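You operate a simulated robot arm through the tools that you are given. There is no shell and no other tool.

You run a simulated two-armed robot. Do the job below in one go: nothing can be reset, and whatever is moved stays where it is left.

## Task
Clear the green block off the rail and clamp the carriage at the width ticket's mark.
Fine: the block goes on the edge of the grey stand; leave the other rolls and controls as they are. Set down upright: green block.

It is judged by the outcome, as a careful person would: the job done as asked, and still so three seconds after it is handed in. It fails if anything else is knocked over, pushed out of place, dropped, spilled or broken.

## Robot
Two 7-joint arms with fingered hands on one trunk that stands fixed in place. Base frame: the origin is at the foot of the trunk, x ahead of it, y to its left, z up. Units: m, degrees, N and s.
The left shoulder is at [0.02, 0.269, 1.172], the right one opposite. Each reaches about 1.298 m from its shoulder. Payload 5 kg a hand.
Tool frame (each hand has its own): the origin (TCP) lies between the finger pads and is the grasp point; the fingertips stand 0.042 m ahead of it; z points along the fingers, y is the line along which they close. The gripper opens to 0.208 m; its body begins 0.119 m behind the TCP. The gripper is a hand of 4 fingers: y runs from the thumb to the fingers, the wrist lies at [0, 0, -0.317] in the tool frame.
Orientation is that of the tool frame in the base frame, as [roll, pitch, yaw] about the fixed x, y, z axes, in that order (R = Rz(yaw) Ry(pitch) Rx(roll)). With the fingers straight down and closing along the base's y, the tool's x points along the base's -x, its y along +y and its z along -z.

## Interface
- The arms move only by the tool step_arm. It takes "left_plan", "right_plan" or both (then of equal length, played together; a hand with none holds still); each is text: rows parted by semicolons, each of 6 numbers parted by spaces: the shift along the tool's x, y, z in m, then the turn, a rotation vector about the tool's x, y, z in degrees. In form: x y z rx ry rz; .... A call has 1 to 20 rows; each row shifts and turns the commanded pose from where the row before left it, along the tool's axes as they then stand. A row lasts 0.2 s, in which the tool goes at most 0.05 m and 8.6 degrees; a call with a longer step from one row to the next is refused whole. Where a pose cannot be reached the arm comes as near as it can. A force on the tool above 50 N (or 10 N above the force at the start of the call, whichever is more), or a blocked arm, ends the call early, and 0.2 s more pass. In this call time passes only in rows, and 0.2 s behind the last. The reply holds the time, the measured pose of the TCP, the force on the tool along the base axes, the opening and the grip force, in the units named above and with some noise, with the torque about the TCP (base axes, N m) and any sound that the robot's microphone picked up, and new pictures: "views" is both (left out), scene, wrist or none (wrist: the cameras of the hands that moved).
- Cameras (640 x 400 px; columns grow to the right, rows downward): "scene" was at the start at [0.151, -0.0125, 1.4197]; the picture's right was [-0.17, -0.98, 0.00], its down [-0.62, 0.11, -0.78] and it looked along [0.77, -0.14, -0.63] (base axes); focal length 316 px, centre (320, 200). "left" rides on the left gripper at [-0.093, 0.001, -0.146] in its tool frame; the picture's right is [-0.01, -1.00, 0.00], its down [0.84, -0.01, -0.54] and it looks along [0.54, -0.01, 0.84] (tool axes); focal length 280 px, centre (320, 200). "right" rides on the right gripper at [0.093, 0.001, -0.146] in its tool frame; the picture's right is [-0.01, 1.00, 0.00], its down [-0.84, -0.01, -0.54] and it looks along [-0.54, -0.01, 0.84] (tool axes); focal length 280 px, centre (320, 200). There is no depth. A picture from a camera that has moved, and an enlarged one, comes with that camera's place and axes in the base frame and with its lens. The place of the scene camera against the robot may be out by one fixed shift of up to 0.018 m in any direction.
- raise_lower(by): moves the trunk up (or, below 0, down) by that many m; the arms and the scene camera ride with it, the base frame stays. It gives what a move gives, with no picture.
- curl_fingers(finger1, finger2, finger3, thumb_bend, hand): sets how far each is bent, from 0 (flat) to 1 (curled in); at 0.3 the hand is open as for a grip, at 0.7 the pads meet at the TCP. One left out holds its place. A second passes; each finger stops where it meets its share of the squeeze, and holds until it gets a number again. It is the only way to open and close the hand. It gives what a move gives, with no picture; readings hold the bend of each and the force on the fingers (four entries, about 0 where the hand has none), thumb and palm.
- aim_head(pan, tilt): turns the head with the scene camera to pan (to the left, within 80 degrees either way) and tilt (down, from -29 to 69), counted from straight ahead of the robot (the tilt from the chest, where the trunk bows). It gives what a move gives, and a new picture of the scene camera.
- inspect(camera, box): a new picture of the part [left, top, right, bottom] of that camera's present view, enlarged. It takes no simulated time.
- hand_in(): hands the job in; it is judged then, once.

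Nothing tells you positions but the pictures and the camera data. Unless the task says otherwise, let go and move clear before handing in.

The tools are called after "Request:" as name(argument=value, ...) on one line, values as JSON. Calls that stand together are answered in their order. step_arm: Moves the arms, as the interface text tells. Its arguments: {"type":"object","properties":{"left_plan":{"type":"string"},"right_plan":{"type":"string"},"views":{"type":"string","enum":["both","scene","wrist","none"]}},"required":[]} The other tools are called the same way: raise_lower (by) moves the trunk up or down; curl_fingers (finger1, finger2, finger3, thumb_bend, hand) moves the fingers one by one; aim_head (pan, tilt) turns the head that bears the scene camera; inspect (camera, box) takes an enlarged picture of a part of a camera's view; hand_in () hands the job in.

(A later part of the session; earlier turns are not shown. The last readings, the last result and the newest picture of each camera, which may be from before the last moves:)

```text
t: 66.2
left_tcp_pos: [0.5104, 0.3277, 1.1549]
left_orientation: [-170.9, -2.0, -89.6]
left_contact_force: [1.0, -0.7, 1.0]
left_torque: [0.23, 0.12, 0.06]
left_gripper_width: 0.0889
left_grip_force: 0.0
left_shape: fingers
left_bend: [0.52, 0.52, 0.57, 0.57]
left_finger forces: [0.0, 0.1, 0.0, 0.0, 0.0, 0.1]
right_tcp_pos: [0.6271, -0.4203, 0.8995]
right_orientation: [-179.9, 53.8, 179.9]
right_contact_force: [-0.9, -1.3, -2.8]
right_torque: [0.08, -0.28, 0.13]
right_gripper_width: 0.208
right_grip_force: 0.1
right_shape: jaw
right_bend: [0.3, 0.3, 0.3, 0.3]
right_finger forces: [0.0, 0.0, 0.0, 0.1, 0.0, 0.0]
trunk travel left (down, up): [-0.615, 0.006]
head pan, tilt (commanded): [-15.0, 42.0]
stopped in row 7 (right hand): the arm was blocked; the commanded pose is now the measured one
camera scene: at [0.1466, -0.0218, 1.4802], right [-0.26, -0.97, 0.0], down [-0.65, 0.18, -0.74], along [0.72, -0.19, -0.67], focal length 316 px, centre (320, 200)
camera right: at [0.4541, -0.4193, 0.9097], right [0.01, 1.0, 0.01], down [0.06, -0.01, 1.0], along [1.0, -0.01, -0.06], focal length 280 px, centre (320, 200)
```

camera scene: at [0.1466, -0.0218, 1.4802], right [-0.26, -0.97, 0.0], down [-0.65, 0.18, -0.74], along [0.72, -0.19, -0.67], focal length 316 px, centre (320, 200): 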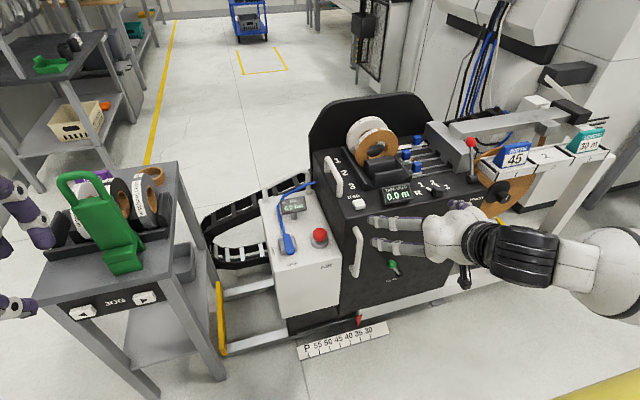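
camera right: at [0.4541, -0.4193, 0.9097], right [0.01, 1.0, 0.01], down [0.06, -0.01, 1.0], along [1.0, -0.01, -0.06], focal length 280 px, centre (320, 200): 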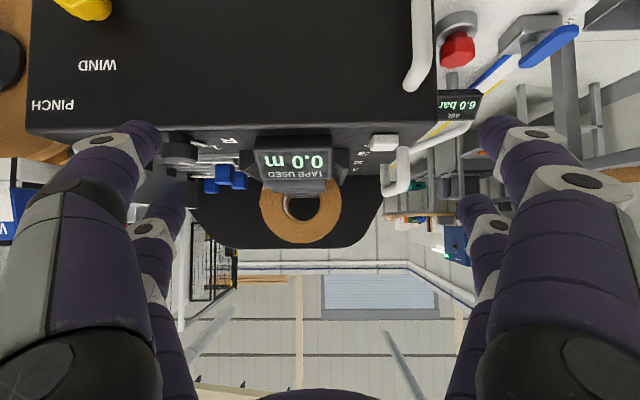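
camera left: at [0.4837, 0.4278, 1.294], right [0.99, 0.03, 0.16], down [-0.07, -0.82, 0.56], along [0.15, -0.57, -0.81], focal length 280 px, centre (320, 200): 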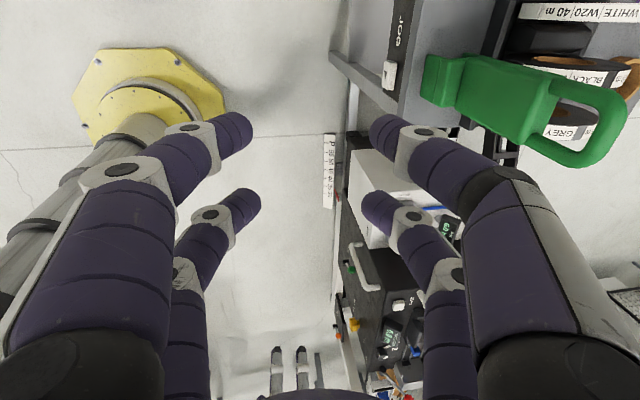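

The arm only lags because it is folded close to its own shoulder. Going straight down in front of the face (x≈0.63, clear of knobs) opens it up.

Request:
step_arm(right_plan="0.0323 0 0.0236 0 0 0; 0.0323 0 0.0236 0 0 0; 0.0323 0 0.0236 0 0 0; 0.0323 0 0.0236 0 0 0; 0.0323 0 0.0236 0 0 0", views="both")

```text
t: 67.4
left_tcp_pos: [0.5108, 0.33, 1.1551]
left_orientation: [-170.9, -2.2, -89.5]
left_contact_force: [-0.2, -0.2, 0.4]
left_torque: [0.0, 0.06, 0.02]
left_gripper_width: 0.0889
left_grip_force: 0.1
left_shape: fingers
left_bend: [0.52, 0.52, 0.57, 0.57]
left_finger forces: [0.1, 0.1, 0.0, 0.0, 0.1, 0.0]
right_tcp_pos: [0.6265, -0.4175, 0.8984]
right_orientation: [-179.9, 53.6, 180.0]
right_contact_force: [-0.2, 0.7, -0.9]
right_torque: [-0.02, -0.02, -0.01]
right_gripper_width: 0.2082
right_grip_force: 0.1
right_shape: jaw
right_bend: [0.3, 0.3, 0.3, 0.3]
right_finger forces: [0.0, 0.0, 0.1, 0.0, 0.1, 0.0]
right hand out of reach, approached as far as the arm can: row 1, 2, 3, 4, 5
trunk travel left (down, up): [-0.615, 0.006]
head pan, tilt (commanded): [-15.0, 42.0]
camera scene: at [0.1467, -0.0192, 1.4801], right [-0.26, -0.97, 0.0], down [-0.65, 0.17, -0.74], along [0.72, -0.19, -0.67], focal length 316 px, centre (320, 200)
camera right: at [0.454, -0.4171, 0.9098], right [0.01, 1.0, 0.01], down [0.07, -0.01, 1.0], along [1.0, -0.01, -0.07], focal length 280 px, centre (320, 200)
```

scene: 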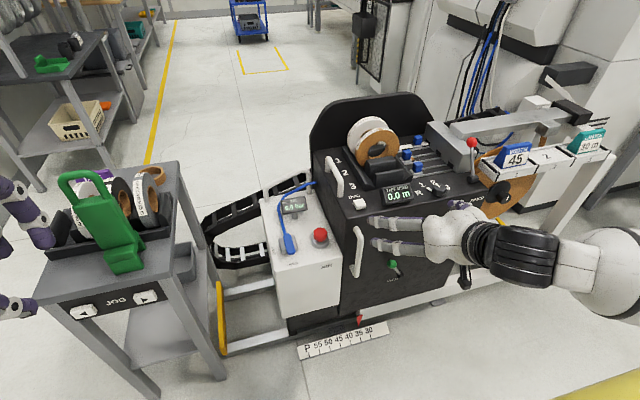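
right: 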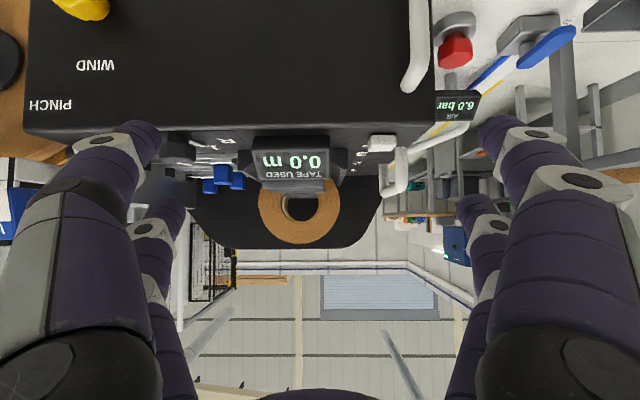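

The wrist is at its bend limit there. I'll untilt, go down with the hand vertical at x≈0.60, then tilt forward at the lower height.

Request:
step_arm(right_plan="0 0 0 0 8 0; 0 0 0 0 8 0; 0 0 0 0 8 0; 0 0 0 0 8 0; 0 0 0 0 8 0", views="none")

Request:
step_arm(right_plan="0.0097 0 0.0388 0 0 0; 0.0097 0 0.0388 0 0 0; 0.0097 0 0.0388 0 0 0; 0.0097 0 0.0388 0 0 0", views="both")

```text
t: 68.6
left_tcp_pos: [0.5105, 0.3305, 1.1535]
left_orientation: [-170.9, -2.1, -89.5]
left_contact_force: [0.9, 0.1, -0.1]
left_torque: [-0.01, 0.04, -0.03]
left_gripper_width: 0.0889
left_grip_force: 0.0
left_shape: fingers
left_bend: [0.52, 0.52, 0.57, 0.57]
left_finger forces: [0.1, 0.0, 0.0, 0.0, 0.0, 0.1]
right_tcp_pos: [0.6266, -0.4185, 0.8969]
right_orientation: [-179.9, 13.6, -179.9]
right_contact_force: [-0.5, 0.0, 0.3]
right_torque: [-0.01, -0.01, -0.06]
right_gripper_width: 0.208
right_grip_force: 0.1
right_shape: jaw
right_bend: [0.3, 0.3, 0.3, 0.3]
right_finger forces: [0.0, 0.0, 0.0, 0.1, 0.0, 0.1]
trunk travel left (down, up): [-0.615, 0.006]
head pan, tilt (commanded): [-15.0, 42.0]
```

```text
t: 69.6
left_tcp_pos: [0.5089, 0.329, 1.1543]
left_orientation: [-170.9, -2.2, -89.5]
left_contact_force: [-0.2, -0.2, 0.1]
left_torque: [0.03, 0.09, 0.0]
left_gripper_width: 0.0889
left_grip_force: 0.0
left_shape: fingers
left_bend: [0.52, 0.52, 0.57, 0.57]
left_finger forces: [0.1, 0.1, 0.0, 0.0, 0.0, 0.0]
right_tcp_pos: [0.628, -0.4184, 0.7381]
right_orientation: [-180.0, 13.7, -180.0]
right_contact_force: [0.2, -0.9, -0.1]
right_torque: [0.05, 0.09, 0.02]
right_gripper_width: 0.2079
right_grip_force: 0.1
right_shape: jaw
right_bend: [0.3, 0.3, 0.3, 0.3]
right_finger forces: [0.0, 0.0, 0.0, 0.0, 0.0, 0.1]
trunk travel left (down, up): [-0.615, 0.006]
head pan, tilt (commanded): [-15.0, 42.0]
camera scene: at [0.1469, -0.0194, 1.48], right [-0.26, -0.97, 0.0], down [-0.65, 0.17, -0.74], along [0.72, -0.19, -0.67], focal length 316 px, centre (320, 200)
camera right: at [0.5022, -0.4181, 0.8574], right [0.01, 1.0, 0.0], down [0.69, -0.01, 0.72], along [0.72, -0.01, -0.69], focal length 280 px, centre (320, 200)
```

scene: 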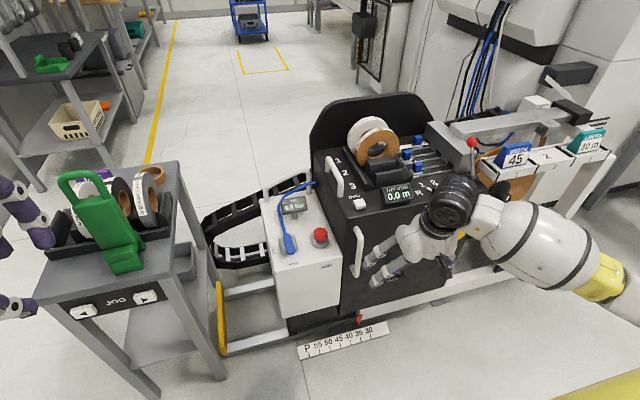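
right: 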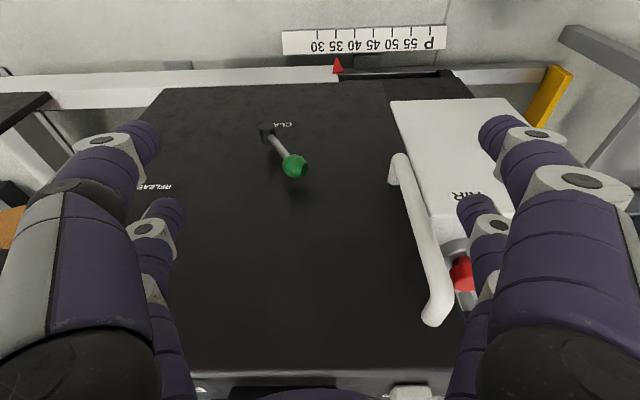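

Now the right camera has a good view of the front face. Zooming on the lever, handle, and pointer.

Request:
inspect(camera="right", box=[220, 90, 340, 210])

Request:
inspect(camera="right", box=[270, 10, 470, 110])

Request:
inspect(camera="right", box=[360, 130, 480, 340])

```text
3.33 times, centred on (280, 150) of right
camera zoom: at [0.5022, -0.4181, 0.8574], right [0.01, 1.0, 0.0], down [0.69, -0.01, 0.72], along [0.72, -0.01, -0.69], focal length 935 px, centre (453, 367)
```

zoom: 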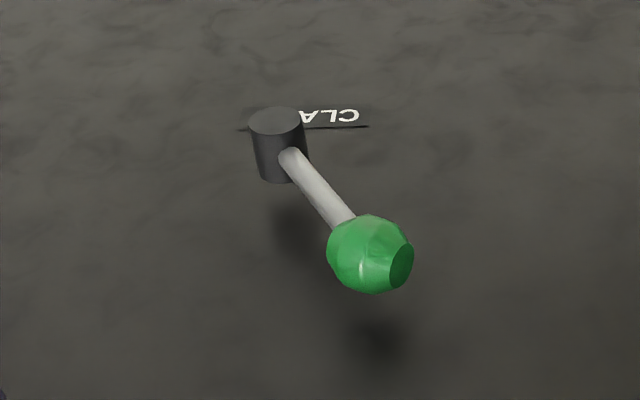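

```text
3.20 times, centred on (370, 60) of right
camera zoom: at [0.5022, -0.4181, 0.8574], right [0.01, 1.0, 0.0], down [0.69, -0.01, 0.72], along [0.72, -0.01, -0.69], focal length 897 px, centre (160, 648)
```

zoom: 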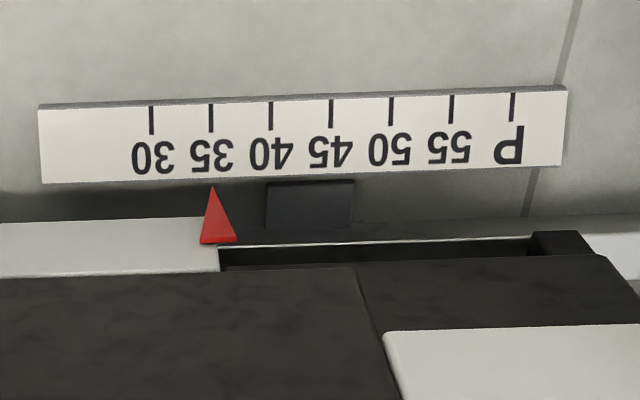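

```text
1.90 times, centred on (420, 235) of right
camera zoom: at [0.5022, -0.4181, 0.8574], right [0.01, 1.0, 0.0], down [0.69, -0.01, 0.72], along [0.72, -0.01, -0.69], focal length 534 px, centre (130, 133)
```

zoom: 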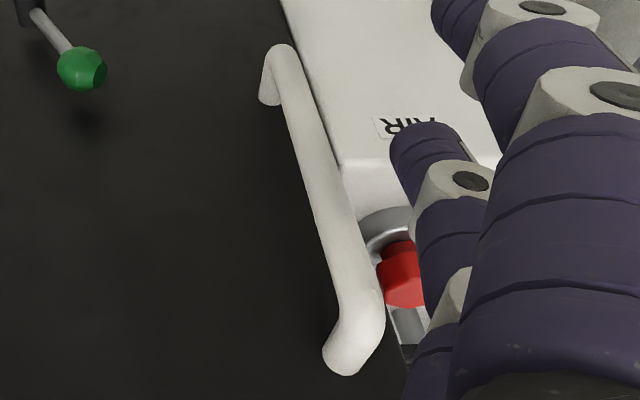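

The lever is a rod on a boss whose axis is normal to the face: it leans about 25° to the left of vertical, knob at (0.756, -0.458, 0.55). The vertical handle bar is at x≈0.735, y≈-0.314, z 0.57–0.75, face at x≈0.78. I'll use the left hand on the handle to move and hold the carriage, and the right for the lever; first re-orient the left hand and clear the right hand to the side.

Request:
step_arm(left_plan="0 0 0 0 0 8.2; 0 0 0 0 0 8.2; 0 0 0 0 0 8.2; 0 0 0 0 0 8.2; 0 0 0 0 0 8.2; 0 0 0 0 0 8.2; 0 0 0 0 0 8.2; 0 0 0 0 0 8.2; 0 0 0 0 0 8.2; 0 0 0 0 0 8.2; 0 0 0 0 0 8.2", right_plan="0.01 -0.02 0 0 0 0; 0.01 -0.02 0 0 0 0; 0.01 -0.02 0 0 0 0; 0 -0.02 0 0 0 0; 0 -0.02 0 0 0 0; 0 -0.02 0 0 0 0; 0 -0.02 0 0 0 0; 0 0 0 0 0 0; 0 0 0 0 0 0; 0 0 0 0 0 0; 0 0 0 0 0 0", views="both")

```text
t: 72.0
left_tcp_pos: [0.5101, 0.3299, 1.1528]
left_orientation: [-178.0, 9.1, -179.5]
left_contact_force: [0.7, 0.5, -0.6]
left_torque: [-0.04, 0.01, -0.01]
left_gripper_width: 0.0889
left_grip_force: 0.1
left_shape: fingers
left_bend: [0.52, 0.52, 0.57, 0.57]
left_finger forces: [0.1, 0.2, 0.0, 0.0, 0.1, 0.1]
right_tcp_pos: [0.5975, -0.5598, 0.7295]
right_orientation: [-179.9, 13.5, -180.0]
right_contact_force: [-0.1, 0.3, -0.4]
right_torque: [-0.01, 0.03, -0.02]
right_gripper_width: 0.2082
right_grip_force: 0.0
right_shape: jaw
right_bend: [0.3, 0.3, 0.3, 0.3]
right_finger forces: [0.1, 0.0, 0.1, 0.1, 0.0, 0.1]
trunk travel left (down, up): [-0.615, 0.006]
head pan, tilt (commanded): [-15.0, 42.0]
camera scene: at [0.1464, -0.0191, 1.4801], right [-0.26, -0.97, 0.0], down [-0.65, 0.17, -0.74], along [0.72, -0.19, -0.67], focal length 316 px, centre (320, 200)
camera right: at [0.472, -0.5588, 0.8491], right [0.01, 1.0, 0.0], down [0.69, -0.01, 0.72], along [0.72, -0.01, -0.69], focal length 280 px, centre (320, 200)
camera left: at [0.5787, 0.3374, 1.3122], right [0.02, -1.0, 0.04], down [-0.92, 0.0, 0.4], along [-0.4, -0.04, -0.92], focal length 280 px, centre (320, 200)
```

scene: 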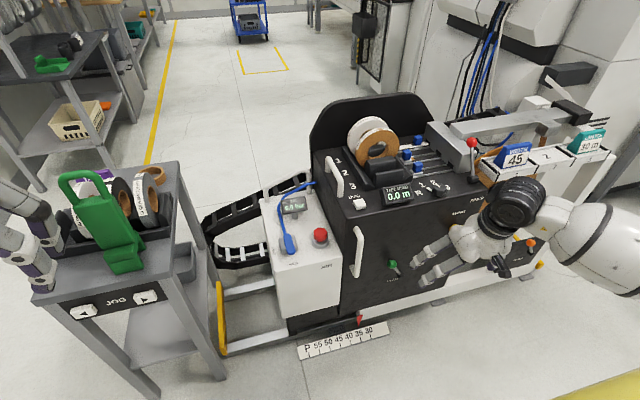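
right: 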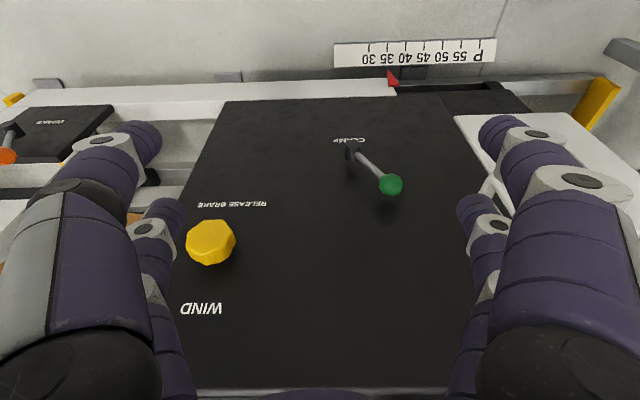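
left: 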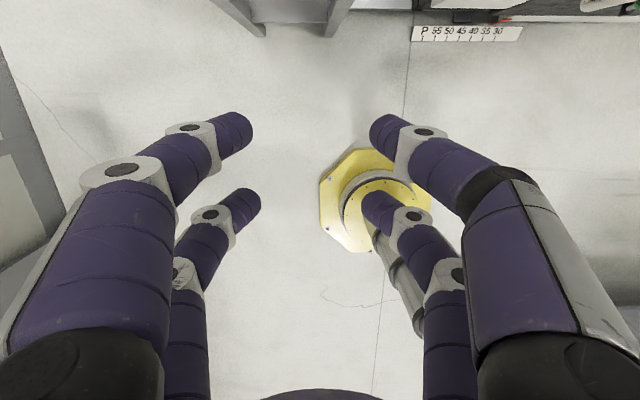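

Knob refined to (0.758, -0.457, 0.546), pivot near (0.76, -0.51, 0.45). Moving the left hand across in free space to in front of the handle.

Request:
step_arm(left_plan="-0.0009 -0.0356 0.0318 0 0 0; -0.0009 -0.0356 0.0318 0 0 0; -0.0009 -0.0356 0.0318 0 0 0; -0.0009 -0.0356 0.0318 0 0 0; -0.0009 -0.0356 0.0318 0 0 0; -0.0009 -0.0356 0.0318 0 0 0; -0.0009 -0.0356 0.0318 0 0 0; -0.0009 -0.0356 0.0318 0 0 0; -0.0009 -0.0356 0.0318 0 0 0; -0.0009 -0.0356 0.0318 0 0 0; -0.0009 -0.0356 0.0318 0 0 0; -0.0009 -0.0356 0.0318 0 0 0; -0.0009 -0.0356 0.0318 0 0 0; -0.0009 -0.0356 0.0318 0 0 0; -0.0009 -0.0356 0.0318 0 0 0", views="both")

```text
t: 75.2
left_tcp_pos: [0.5989, -0.2216, 0.7056]
left_orientation: [-178.0, 9.1, -179.3]
left_contact_force: [0.5, 0.1, 0.3]
left_torque: [0.01, 0.08, 0.02]
left_gripper_width: 0.0889
left_grip_force: 0.1
left_shape: fingers
left_bend: [0.52, 0.52, 0.57, 0.57]
left_finger forces: [0.0, 0.0, 0.1, 0.0, 0.0, 0.0]
right_tcp_pos: [0.597, -0.5602, 0.7284]
right_orientation: [-179.9, 13.6, -180.0]
right_contact_force: [0.1, 0.0, -1.0]
right_torque: [0.1, 0.0, 0.06]
right_gripper_width: 0.2079
right_grip_force: 0.1
right_shape: jaw
right_bend: [0.3, 0.3, 0.3, 0.3]
right_finger forces: [0.0, 0.0, 0.0, 0.1, 0.0, 0.0]
trunk travel left (down, up): [-0.615, 0.006]
head pan, tilt (commanded): [-15.0, 42.0]
camera scene: at [0.1464, -0.0197, 1.48], right [-0.26, -0.97, 0.0], down [-0.65, 0.17, -0.74], along [0.72, -0.19, -0.67], focal length 316 px, centre (320, 200)
camera left: at [0.6684, -0.2141, 0.8627], right [0.02, -1.0, 0.04], down [-0.92, 0.0, 0.4], along [-0.4, -0.04, -0.92], focal length 280 px, centre (320, 200)
```

scene: 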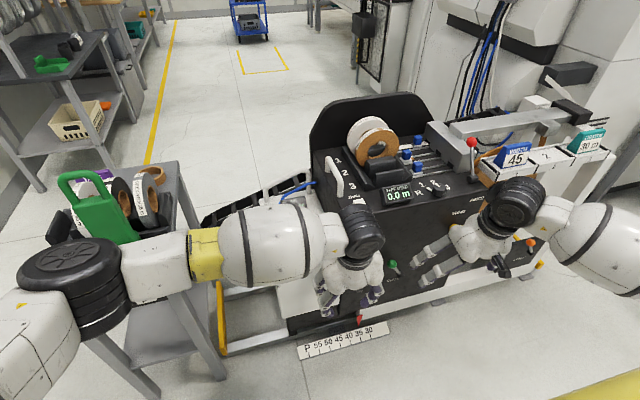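
left: 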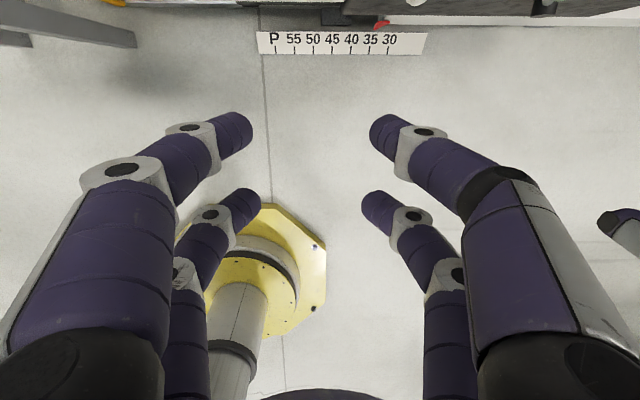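

Now pitch the left hand forward to about 50° and match the finger openings.

Request:
step_arm(left_plan="0 0 0 0 -8.2 0; 0 0 0 0 -8.2 0; 0 0 0 0 -8.2 0; 0 0 0 0 -8.2 0; 0 0 0 0 -8.2 0", views="none")

Request:
curl_fingers(hand="left", finger1=0.5, finger2=0.5, finger3=0.5, thumb_bend=0.5)

Request:
step_arm(left_plan="0 0 0 0 0 0", views="both")

```text
t: 76.4
left_tcp_pos: [0.6021, -0.2201, 0.7057]
left_orientation: [-176.9, 50.2, -177.2]
left_contact_force: [-0.4, 0.6, 1.3]
left_torque: [-0.02, 0.07, -0.04]
left_gripper_width: 0.089
left_grip_force: 0.1
left_shape: fingers
left_bend: [0.52, 0.52, 0.57, 0.57]
left_finger forces: [0.1, 0.0, 0.0, 0.0, 0.0, 0.1]
right_tcp_pos: [0.5984, -0.5583, 0.7302]
right_orientation: [-179.9, 13.7, -180.0]
right_contact_force: [0.6, -0.2, 0.0]
right_torque: [0.02, 0.01, -0.01]
right_gripper_width: 0.2082
right_grip_force: 0.0
right_shape: jaw
right_bend: [0.3, 0.3, 0.3, 0.3]
right_finger forces: [0.0, 0.0, 0.0, 0.0, 0.0, 0.0]
trunk travel left (down, up): [-0.615, 0.006]
head pan, tilt (commanded): [-15.0, 42.0]
```

```text
t: 77.4
left_tcp_pos: [0.601, -0.2195, 0.7048]
left_orientation: [-176.8, 50.1, -177.4]
left_contact_force: [0.1, 0.6, -0.1]
left_torque: [-0.02, -0.01, 0.03]
left_gripper_width: 0.1124
left_grip_force: 0.0
left_shape: fingers
left_bend: [0.5, 0.5, 0.5, 0.5]
left_finger forces: [0.1, 0.0, 0.0, 0.1, 0.0, 0.1]
right_tcp_pos: [0.5975, -0.5597, 0.7309]
right_orientation: [-179.8, 13.6, 179.9]
right_contact_force: [0.0, 0.4, 0.9]
right_torque: [0.03, 0.02, -0.02]
right_gripper_width: 0.2079
right_grip_force: 0.0
right_shape: jaw
right_bend: [0.3, 0.3, 0.3, 0.3]
right_finger forces: [0.0, 0.0, 0.0, 0.0, 0.0, 0.1]
trunk travel left (down, up): [-0.615, 0.006]
head pan, tilt (commanded): [-15.0, 42.0]
```

```text
t: 77.8
left_tcp_pos: [0.6007, -0.2197, 0.705]
left_orientation: [-176.8, 49.9, -177.3]
left_contact_force: [0.1, 0.0, 0.3]
left_torque: [-0.01, 0.02, -0.02]
left_gripper_width: 0.1126
left_grip_force: 0.0
left_shape: fingers
left_bend: [0.5, 0.5, 0.5, 0.5]
left_finger forces: [0.0, 0.1, 0.1, 0.0, 0.0, 0.1]
right_tcp_pos: [0.5983, -0.5598, 0.7305]
right_orientation: [-179.9, 13.6, 180.0]
right_contact_force: [0.4, -0.1, -0.2]
right_torque: [0.03, -0.02, 0.01]
right_gripper_width: 0.2083
right_grip_force: 0.0
right_shape: jaw
right_bend: [0.3, 0.3, 0.3, 0.3]
right_finger forces: [0.1, 0.0, 0.1, 0.0, 0.1, 0.0]
trunk travel left (down, up): [-0.615, 0.006]
head pan, tilt (commanded): [-15.0, 42.0]
camera scene: at [0.1463, -0.0192, 1.4801], right [-0.26, -0.97, 0.0], down [-0.65, 0.17, -0.74], along [0.72, -0.19, -0.67], focal length 316 px, centre (320, 200)
camera left: at [0.5484, -0.2133, 0.8691], right [0.01, -1.0, 0.05], down [-0.95, -0.03, -0.3], along [0.3, -0.04, -0.95], focal length 280 px, centre (320, 200)
```

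scene: 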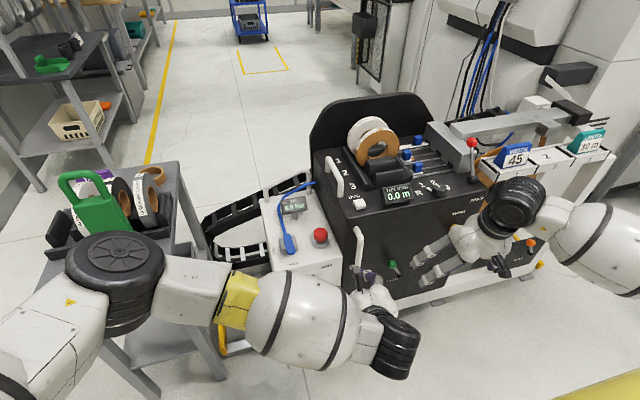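
left: 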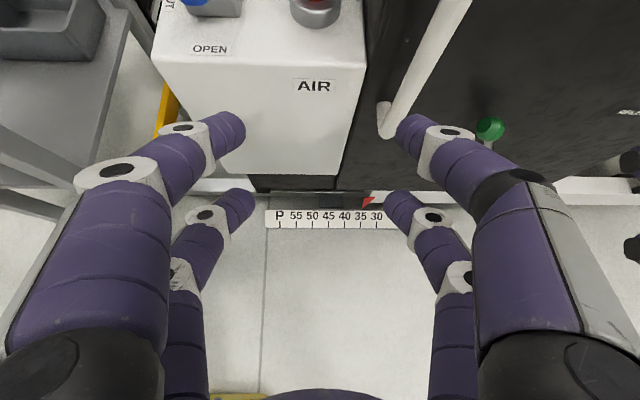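

Handle bar is around x≈0.74, y≈-0.31. I'll line the left hand up in front of it and shift the right hand further right.

Request:
step_arm(left_plan="0.0004 -0.0296 0.0219 0 0 0; 0.0004 -0.0296 0.0219 0 0 0; 0.0004 -0.0296 0.0219 0 0 0", right_plan="0 -0.03 0 0 0 0; 0 -0.03 0 0 0 0; 0 -0.03 0 0 0 0", views="both")

Request:
inspect(camera="left", box=[220, 0, 460, 200])

```text
t: 78.8
left_tcp_pos: [0.6887, -0.2617, 0.6503]
left_orientation: [-178.0, 49.9, -174.8]
left_contact_force: [-2.0, -7.5, 5.7]
left_torque: [-0.34, -0.32, -0.49]
left_gripper_width: 0.1225
left_grip_force: 3.1
left_shape: fingers
left_bend: [0.5, 0.5, 0.5, 0.48]
left_finger forces: [0.0, 0.0, 0.1, 0.0, 7.2, 0.0]
right_tcp_pos: [0.5971, -0.6509, 0.7304]
right_orientation: [-179.9, 13.6, -179.9]
right_contact_force: [1.2, -0.3, -1.0]
right_torque: [0.02, 0.01, 0.03]
right_gripper_width: 0.2077
right_grip_force: 0.2
right_shape: jaw
right_bend: [0.3, 0.3, 0.3, 0.3]
right_finger forces: [0.0, 0.1, 0.0, 0.0, 0.0, 0.0]
trunk travel left (down, up): [-0.615, 0.006]
head pan, tilt (commanded): [-15.0, 42.0]
stopped in row 3 (left hand): the arm was blocked; the commanded pose is now the measured one
camera scene: at [0.1461, -0.0197, 1.4803], right [-0.26, -0.97, 0.0], down [-0.65, 0.17, -0.74], along [0.72, -0.19, -0.67], focal length 316 px, centre (320, 200)
camera right: at [0.4718, -0.649, 0.849], right [0.01, 1.0, 0.0], down [0.69, -0.01, 0.72], along [0.72, -0.01, -0.69], focal length 280 px, centre (320, 200)
camera left: at [0.6367, -0.2602, 0.8159], right [0.08, -1.0, 0.03], down [-0.95, -0.08, -0.3], along [0.3, -0.01, -0.95], focal length 280 px, centre (320, 200)
```

scene: 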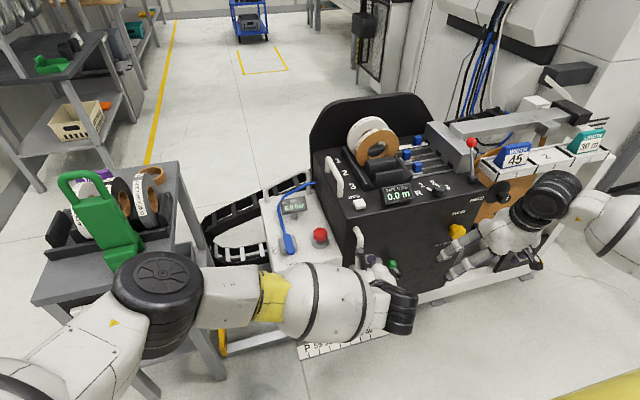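
right: 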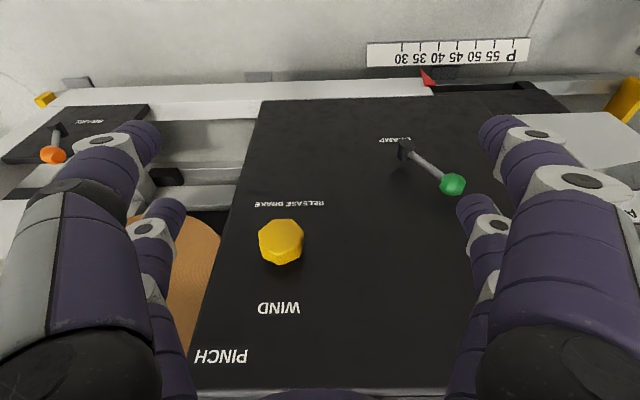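
left: 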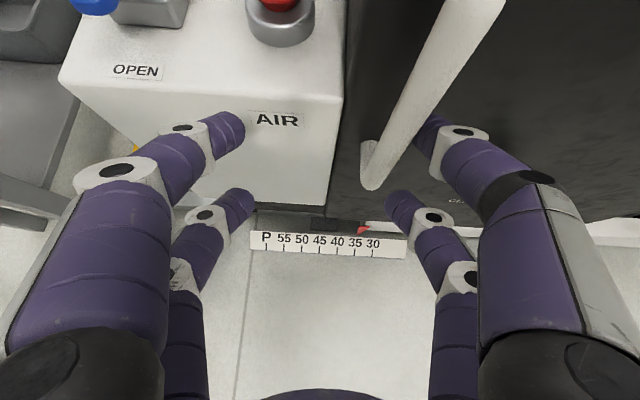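

```text
2.00 times, centred on (340, 100) of left
camera zoom: at [0.6367, -0.2602, 0.8159], right [0.08, -1.0, 0.03], down [-0.95, -0.08, -0.3], along [0.3, -0.01, -0.95], focal length 561 px, centre (280, 400)
```

zoom: 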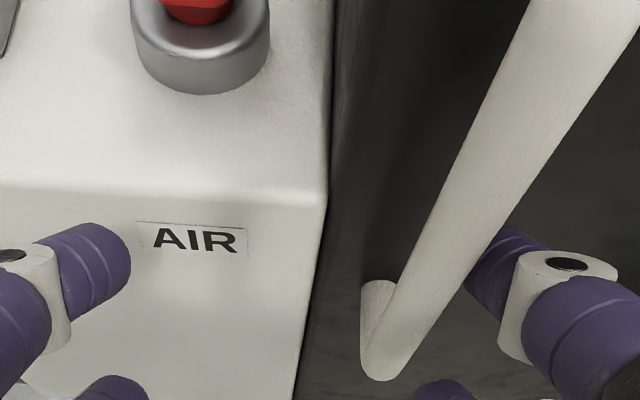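

The left wrist hit its bend limit with that pitch and the thumb lightly touched the handle; nothing moved. I'll back straight out and use a steeper, less-bent approach (pitch ≈20°).

Request:
step_arm(left_plan="0 0 -0.04 0 0 0; 0 0 -0.04 0 0 0; 0 0 0 0 7.5 0; 0 0 0 0 7.5 0; 0 0 0 0 7.5 0; 0 0 0 0 7.5 0", views="both")

```text
t: 80.2
left_tcp_pos: [0.6269, -0.2669, 0.7053]
left_orientation: [-178.6, 19.8, -175.9]
left_contact_force: [0.5, 0.0, -0.3]
left_torque: [-0.02, -0.08, -0.01]
left_gripper_width: 0.1128
left_grip_force: 0.1
left_shape: fingers
left_bend: [0.5, 0.5, 0.5, 0.5]
left_finger forces: [0.0, 0.1, 0.1, 0.0, 0.1, 0.0]
right_tcp_pos: [0.5972, -0.6499, 0.7294]
right_orientation: [-179.9, 13.6, -179.9]
right_contact_force: [0.8, 0.7, 1.0]
right_torque: [-0.06, 0.06, -0.05]
right_gripper_width: 0.2081
right_grip_force: 0.1
right_shape: jaw
right_bend: [0.3, 0.3, 0.3, 0.3]
right_finger forces: [0.0, 0.0, 0.0, 0.0, 0.0, 0.1]
trunk travel left (down, up): [-0.615, 0.006]
head pan, tilt (commanded): [-15.0, 42.0]
camera scene: at [0.1467, -0.0187, 1.48], right [-0.26, -0.97, 0.0], down [-0.65, 0.17, -0.74], along [0.72, -0.19, -0.67], focal length 316 px, centre (320, 200)
camera left: at [0.6647, -0.2588, 0.8731], right [0.08, -1.0, 0.03], down [-0.97, -0.07, 0.22], along [-0.22, -0.04, -0.97], focal length 280 px, centre (320, 200)
```

scene: 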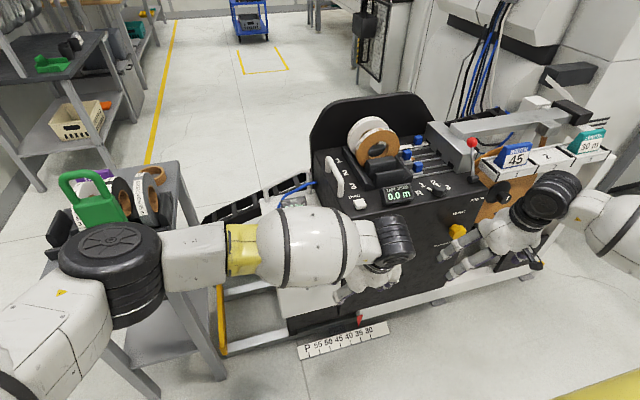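
left: 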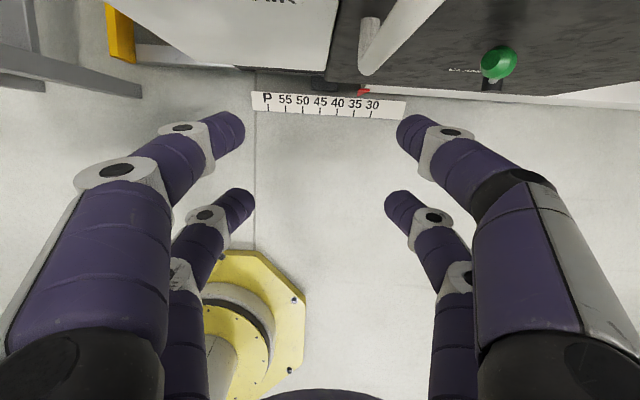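

The bar is at (0.738, -0.313), z≈0.56–0.76. Aligning in y first, then moving in around it.

Request:
step_arm(left_plan="0.0016 -0.023 0 0 0 0; 0.0016 -0.023 0 0 0 0; -0.0201 -0.0014 0.0179 0 0 0; -0.0201 -0.0014 0.0179 0 0 0", views="both")

```text
t: 81.4
left_tcp_pos: [0.7208, -0.26, 0.6774]
left_orientation: [-179.0, 19.7, -171.9]
left_contact_force: [-9.8, -17.5, 16.3]
left_torque: [0.1, -0.99, -0.91]
left_gripper_width: 0.1183
left_grip_force: 11.3
left_shape: fingers
left_bend: [0.5, 0.5, 0.5, 0.5]
left_finger forces: [0.0, 0.0, 0.1, 0.0, 23.3, 0.0]
right_tcp_pos: [0.5962, -0.6506, 0.7309]
right_orientation: [-179.9, 13.8, 179.9]
right_contact_force: [-0.5, 0.2, 1.0]
right_torque: [-0.03, 0.03, -0.02]
right_gripper_width: 0.2077
right_grip_force: 0.0
right_shape: jaw
right_bend: [0.3, 0.3, 0.3, 0.3]
right_finger forces: [0.0, 0.1, 0.0, 0.1, 0.0, 0.1]
trunk travel left (down, up): [-0.615, 0.006]
head pan, tilt (commanded): [-15.0, 42.0]
stopped in row 4 (left hand): the arm was blocked; the commanded pose is now the measured one
camera scene: at [0.1453, -0.0193, 1.4805], right [-0.26, -0.97, 0.0], down [-0.65, 0.17, -0.74], along [0.72, -0.19, -0.67], focal length 316 px, centre (320, 200)
camera left: at [0.7591, -0.2507, 0.8462], right [0.15, -0.99, 0.02], down [-0.96, -0.14, 0.22], along [-0.22, -0.05, -0.97], focal length 280 px, centre (320, 200)
```

scene: 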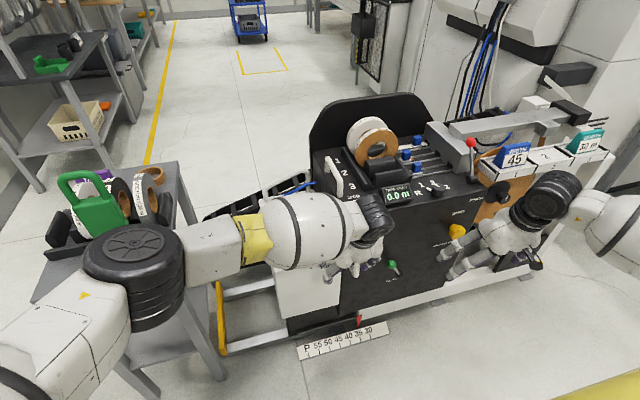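
left: 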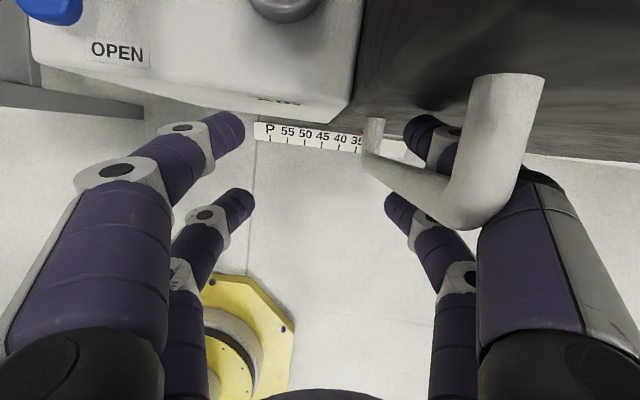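

The hand isn't following in y; the bar ended up against the thumb. I'll back straight out again and test the y motion in free space.

Request:
step_arm(left_plan="0.03 0.003 -0.02 0 0 0; 0.03 0.003 -0.02 0 0 0; 0.03 0.003 -0.02 0 0 0", views="wrist")

Request:
step_arm(left_plan="0 -0.02 0 0 0 0", views="none")

Request:
step_arm(left_plan="0 -0.02 0 0 0 0", views="both")

```text
t: 82.2
left_tcp_pos: [0.6166, -0.2651, 0.7066]
left_orientation: [-179.2, 20.0, -172.0]
left_contact_force: [0.6, 0.3, -0.4]
left_torque: [0.0, 0.01, 0.0]
left_gripper_width: 0.1131
left_grip_force: 0.1
left_shape: fingers
left_bend: [0.5, 0.5, 0.5, 0.5]
left_finger forces: [0.0, 0.1, 0.1, 0.1, 0.0, 0.1]
right_tcp_pos: [0.5977, -0.6494, 0.7314]
right_orientation: [-179.9, 13.6, -179.9]
right_contact_force: [-0.7, -0.2, 1.0]
right_torque: [0.01, -0.05, 0.02]
right_gripper_width: 0.2079
right_grip_force: 0.0
right_shape: jaw
right_bend: [0.3, 0.3, 0.3, 0.3]
right_finger forces: [0.0, 0.0, 0.0, 0.1, 0.0, 0.0]
trunk travel left (down, up): [-0.615, 0.006]
head pan, tilt (commanded): [-15.0, 42.0]
camera left: at [0.6525, -0.2567, 0.8741], right [0.15, -0.99, 0.02], down [-0.97, -0.14, 0.22], along [-0.21, -0.05, -0.98], focal length 280 px, centre (320, 200)
```

left: 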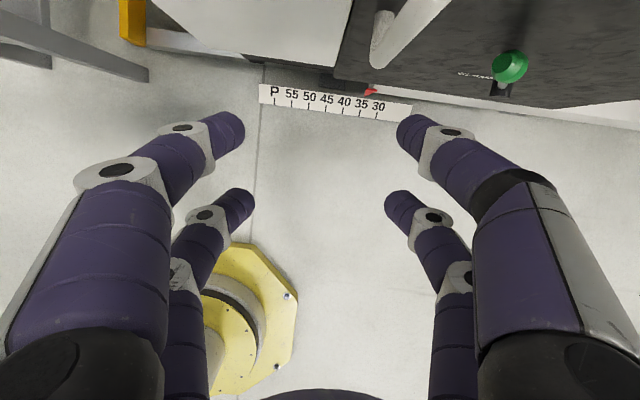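

```text
t: 82.6
left_tcp_pos: [0.634, -0.2717, 0.7032]
left_orientation: [-179.2, 19.9, -170.7]
left_contact_force: [1.1, 0.3, -0.1]
left_torque: [-0.08, 0.09, -0.01]
left_gripper_width: 0.113
left_grip_force: 0.1
left_shape: fingers
left_bend: [0.5, 0.5, 0.5, 0.5]
left_finger forces: [0.0, 0.1, 0.0, 0.0, 0.1, 0.1]
right_tcp_pos: [0.5981, -0.6479, 0.7296]
right_orientation: [-179.8, 13.7, -179.9]
right_contact_force: [1.2, 0.2, 0.4]
right_torque: [-0.12, 0.12, -0.02]
right_gripper_width: 0.2079
right_grip_force: 0.1
right_shape: jaw
right_bend: [0.3, 0.3, 0.3, 0.3]
right_finger forces: [0.1, 0.0, 0.0, 0.1, 0.0, 0.0]
trunk travel left (down, up): [-0.615, 0.006]
head pan, tilt (commanded): [-15.0, 42.0]
```

```text
t: 83.2
left_tcp_pos: [0.6639, -0.2597, 0.6983]
left_orientation: [-179.7, 19.9, -168.4]
left_contact_force: [0.3, -0.8, 0.0]
left_torque: [0.04, -0.02, 0.04]
left_gripper_width: 0.1128
left_grip_force: 0.1
left_shape: fingers
left_bend: [0.5, 0.5, 0.5, 0.5]
left_finger forces: [0.0, 0.0, 0.0, 0.0, 0.0, 0.1]
right_tcp_pos: [0.5987, -0.6505, 0.7295]
right_orientation: [-179.9, 13.6, -179.9]
right_contact_force: [0.4, -0.3, 0.5]
right_torque: [-0.02, 0.01, 0.0]
right_gripper_width: 0.2079
right_grip_force: 0.1
right_shape: jaw
right_bend: [0.3, 0.3, 0.3, 0.3]
right_finger forces: [0.1, 0.0, 0.0, 0.0, 0.0, 0.0]
trunk travel left (down, up): [-0.615, 0.006]
head pan, tilt (commanded): [-15.0, 42.0]
stopped in row 1 (left hand): the arm was blocked; the commanded pose is now the measured one
camera scene: at [0.1467, -0.0193, 1.4801], right [-0.26, -0.97, 0.0], down [-0.65, 0.17, -0.74], along [0.72, -0.19, -0.67], focal length 316 px, centre (320, 200)
camera left: at [0.7019, -0.2492, 0.8672], right [0.21, -0.98, 0.01], down [-0.95, -0.21, 0.22], along [-0.21, -0.06, -0.98], focal length 280 px, centre (320, 200)
```

scene: 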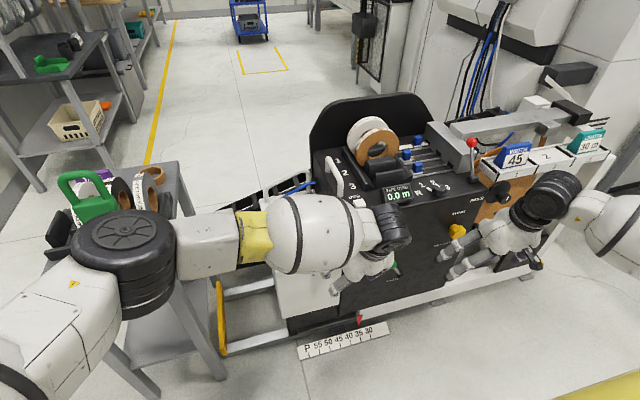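
left: 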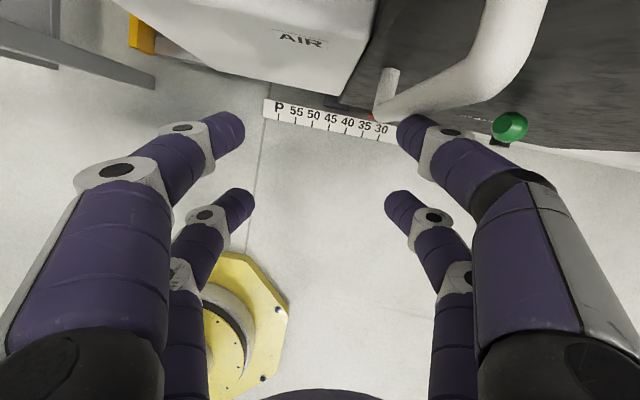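

The left arm simply can't cross that far right (shoulder limit near y≈-0.27). I'll park the left hand to the left and use the right hand to move the carriage by its handle.

Request:
step_arm(left_plan="0.0369 0.008 -0.0133 0 0 0; 0.0369 0.008 -0.0133 0 0 0; -0.0081 0.042 0.0029 0 0 0; -0.0081 0.042 0.0029 0 0 0; -0.0081 0.042 0.0029 0 0 0; -0.0081 0.042 0.0029 0 0 0; -0.0081 0.042 0.0029 0 0 0; -0.0081 0.042 0.0029 0 0 0; -0.0081 0.042 0.0029 0 0 0; -0.0081 0.042 0.0029 0 0 0; -0.0081 0.042 0.0029 0 0 0", views="scene")

Request:
curl_fingers(hand="right", finger1=0.48, finger2=0.48, finger3=0.48, thumb_bend=0.48)

```text
t: 85.6
left_tcp_pos: [0.5854, 0.1262, 0.6968]
left_orientation: [-179.6, 20.1, -168.7]
left_contact_force: [-0.5, 1.1, 0.7]
left_torque: [-0.01, 0.02, 0.01]
left_gripper_width: 0.113
left_grip_force: 0.1
left_shape: fingers
left_bend: [0.5, 0.5, 0.5, 0.5]
left_finger forces: [0.0, 0.0, 0.1, 0.0, 0.0, 0.0]
right_tcp_pos: [0.598, -0.6495, 0.7308]
right_orientation: [-180.0, 13.7, -179.9]
right_contact_force: [0.0, -0.2, 0.6]
right_torque: [-0.04, 0.04, 0.0]
right_gripper_width: 0.2081
right_grip_force: 0.0
right_shape: jaw
right_bend: [0.3, 0.3, 0.3, 0.3]
right_finger forces: [0.0, 0.0, 0.0, 0.0, 0.0, 0.0]
trunk travel left (down, up): [-0.615, 0.006]
head pan, tilt (commanded): [-15.0, 42.0]
camera scene: at [0.1464, -0.0185, 1.4802], right [-0.26, -0.97, 0.0], down [-0.65, 0.17, -0.74], along [0.72, -0.19, -0.67], focal length 316 px, centre (320, 200)
```

scene: 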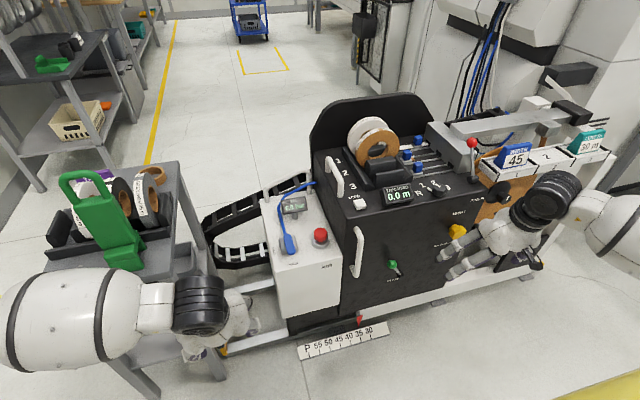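

```text
t: 86.6
left_tcp_pos: [0.5847, 0.1263, 0.6971]
left_orientation: [-179.7, 20.1, -168.6]
left_contact_force: [-0.6, -0.7, -0.7]
left_torque: [-0.03, -0.03, -0.02]
left_gripper_width: 0.1127
left_grip_force: 0.1
left_shape: fingers
left_bend: [0.5, 0.5, 0.5, 0.5]
left_finger forces: [0.0, 0.0, 0.0, 0.1, 0.0, 0.1]
right_tcp_pos: [0.5975, -0.6485, 0.7298]
right_orientation: [-179.9, 13.7, -179.9]
right_contact_force: [0.4, 0.2, 0.2]
right_torque: [0.02, 0.04, -0.02]
right_gripper_width: 0.1241
right_grip_force: 0.1
right_shape: fingers
right_bend: [0.48, 0.48, 0.48, 0.48]
right_finger forces: [0.0, 0.0, 0.0, 0.0, 0.0, 0.0]
trunk travel left (down, up): [-0.615, 0.006]
head pan, tilt (commanded): [-15.0, 42.0]
```

Now bring the right hand in front of the handle.

Request:
step_arm(right_plan="-0.0015 0.042 0.0042 0 0 0; -0.0015 0.042 0.0042 0 0 0; -0.0015 0.042 0.0042 0 0 0; -0.0015 0.042 0.0042 0 0 0; -0.0015 0.042 0.0042 0 0 0; -0.0015 0.042 0.0042 0 0 0; -0.0015 0.042 0.0042 0 0 0; -0.0015 0.042 0.0042 0 0 0", views="both")

Request:
inspect(camera="right", box=[220, 80, 440, 380])

```text
t: 88.4
left_tcp_pos: [0.5848, 0.1246, 0.6969]
left_orientation: [-179.6, 20.1, -168.6]
left_contact_force: [-0.4, 0.0, 0.7]
left_torque: [-0.06, -0.03, -0.01]
left_gripper_width: 0.1129
left_grip_force: 0.0
left_shape: fingers
left_bend: [0.5, 0.5, 0.5, 0.5]
left_finger forces: [0.0, 0.0, 0.0, 0.0, 0.0, 0.0]
right_tcp_pos: [0.6168, -0.3153, 0.7019]
right_orientation: [-179.9, 13.6, -180.0]
right_contact_force: [0.5, -0.1, 0.5]
right_torque: [0.02, 0.09, 0.0]
right_gripper_width: 0.1234
right_grip_force: 0.0
right_shape: fingers
right_bend: [0.48, 0.48, 0.48, 0.48]
right_finger forces: [0.1, 0.0, 0.0, 0.1, 0.0, 0.0]
trunk travel left (down, up): [-0.615, 0.006]
head pan, tilt (commanded): [-15.0, 42.0]
camera scene: at [0.1464, -0.0189, 1.4801], right [-0.26, -0.97, 0.0], down [-0.65, 0.17, -0.74], along [0.72, -0.19, -0.67], focal length 316 px, centre (320, 200)
camera right: at [0.4908, -0.3133, 0.8206], right [0.01, 1.0, 0.0], down [0.69, -0.01, 0.72], along [0.72, -0.01, -0.69], focal length 280 px, centre (320, 200)
```

scene: 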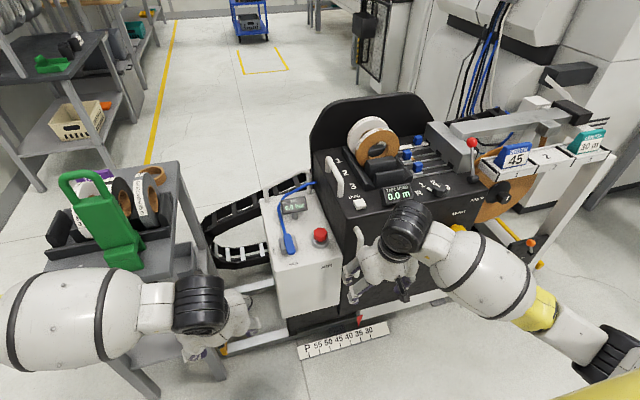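
right: 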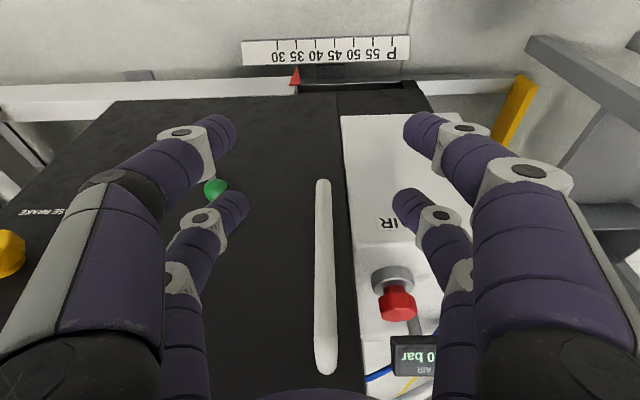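

```text
1.33 times, centred on (330, 230) of right
camera zoom: at [0.4908, -0.3133, 0.8206], right [0.01, 1.0, 0.0], down [0.69, -0.01, 0.72], along [0.72, -0.01, -0.69], focal length 374 px, centre (307, 160)
```

zoom: 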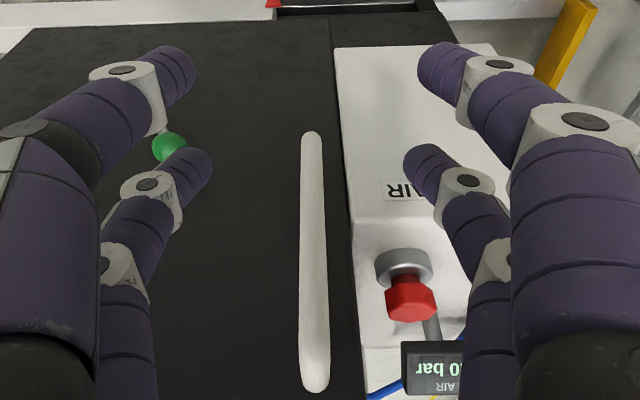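

The hand is centred on the bar (y≈-0.311, z 0.55–0.77). Moving in around it.

Request:
step_arm(right_plan="-0.0269 0.001 0.0109 0 0 0; -0.0269 0.001 0.0109 0 0 0; -0.0269 0.001 0.0109 0 0 0; -0.0269 0.001 0.0109 0 0 0", views="both")

```text
t: 89.4
left_tcp_pos: [0.5859, 0.1248, 0.6968]
left_orientation: [-179.6, 20.0, -168.6]
left_contact_force: [0.9, 0.0, 0.4]
left_torque: [-0.03, 0.01, -0.02]
left_gripper_width: 0.1125
left_grip_force: 0.1
left_shape: fingers
left_bend: [0.5, 0.5, 0.5, 0.5]
left_finger forces: [0.0, 0.0, 0.1, 0.0, 0.0, 0.0]
right_tcp_pos: [0.7314, -0.3075, 0.6812]
right_orientation: [-179.8, 13.7, -179.8]
right_contact_force: [-1.3, -0.5, -1.7]
right_torque: [0.01, -0.06, -0.04]
right_gripper_width: 0.1233
right_grip_force: 0.1
right_shape: fingers
right_bend: [0.48, 0.48, 0.48, 0.48]
right_finger forces: [0.0, 0.0, 0.0, 0.1, 0.0, 0.0]
trunk travel left (down, up): [-0.615, 0.006]
head pan, tilt (commanded): [-15.0, 42.0]
camera scene: at [0.1465, -0.0188, 1.48], right [-0.26, -0.97, 0.0], down [-0.65, 0.17, -0.74], along [0.72, -0.19, -0.67], focal length 316 px, centre (320, 200)
camera right: at [0.606, -0.3079, 0.8005], right [0.01, 1.0, 0.0], down [0.69, -0.01, 0.72], along [0.72, -0.01, -0.69], focal length 280 px, centre (320, 200)
```

scene: 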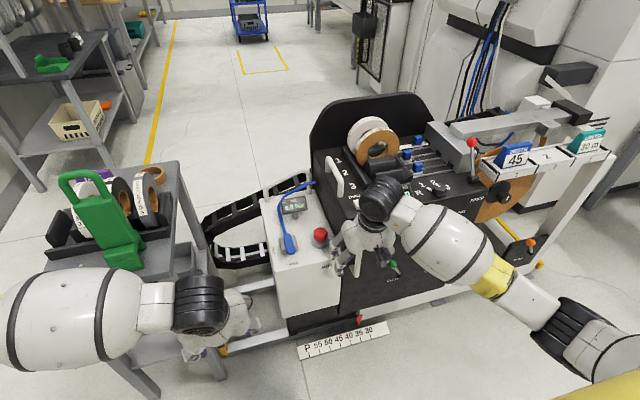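
right: 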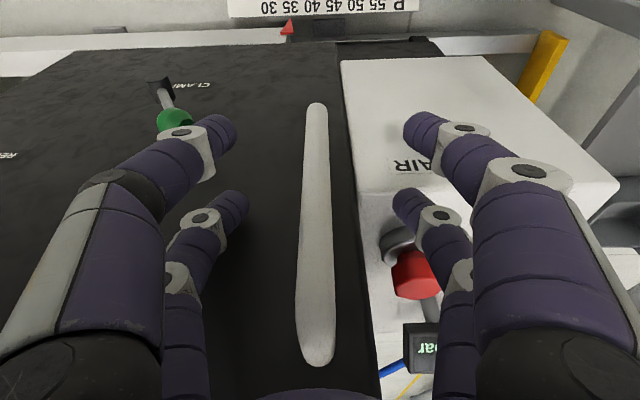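

TCP is on the bar. Gripping it.

Request:
curl_fingers(hand="right", finger1=0.7, finger2=0.7, finger3=0.7, thumb_bend=0.7)

Request:
inspect(camera="right", box=[0, 0, 640, 400])

```text
t: 90.4
left_tcp_pos: [0.584, 0.1257, 0.6962]
left_orientation: [-179.6, 20.1, -168.7]
left_contact_force: [-0.2, 0.2, -0.3]
left_torque: [0.01, -0.02, 0.02]
left_gripper_width: 0.1129
left_grip_force: 0.2
left_shape: fingers
left_bend: [0.5, 0.5, 0.5, 0.5]
left_finger forces: [0.0, 0.1, 0.0, 0.0, 0.1, 0.1]
right_tcp_pos: [0.7321, -0.3086, 0.6814]
right_orientation: [-179.8, 13.6, -179.8]
right_contact_force: [-0.2, -0.2, 0.2]
right_torque: [0.01, 0.0, -0.03]
right_gripper_width: 0.0109
right_grip_force: 0.0
right_shape: fingers
right_bend: [0.7, 0.7, 0.7, 0.7]
right_finger forces: [0.0, 0.0, 0.0, 0.0, 0.0, 0.0]
trunk travel left (down, up): [-0.615, 0.006]
head pan, tilt (commanded): [-15.0, 42.0]
```

```text
1.00 times, centred on (320, 200) of right (not enlarged: the box is as wide or as high as the picture)
camera zoom: at [0.6057, -0.3081, 0.8006], right [0.01, 1.0, 0.0], down [0.69, -0.01, 0.72], along [0.72, -0.01, -0.69], focal length 280 px, centre (320, 200)
```

zoom: 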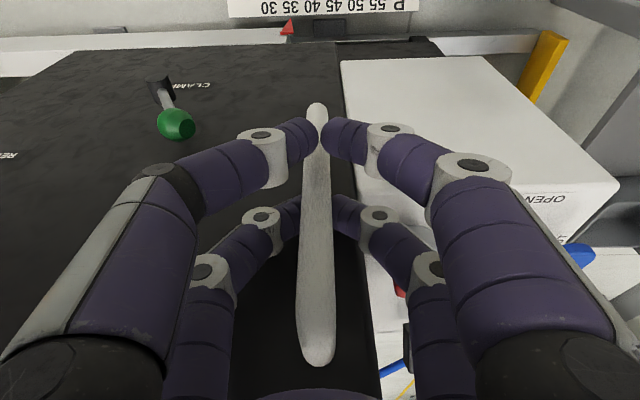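

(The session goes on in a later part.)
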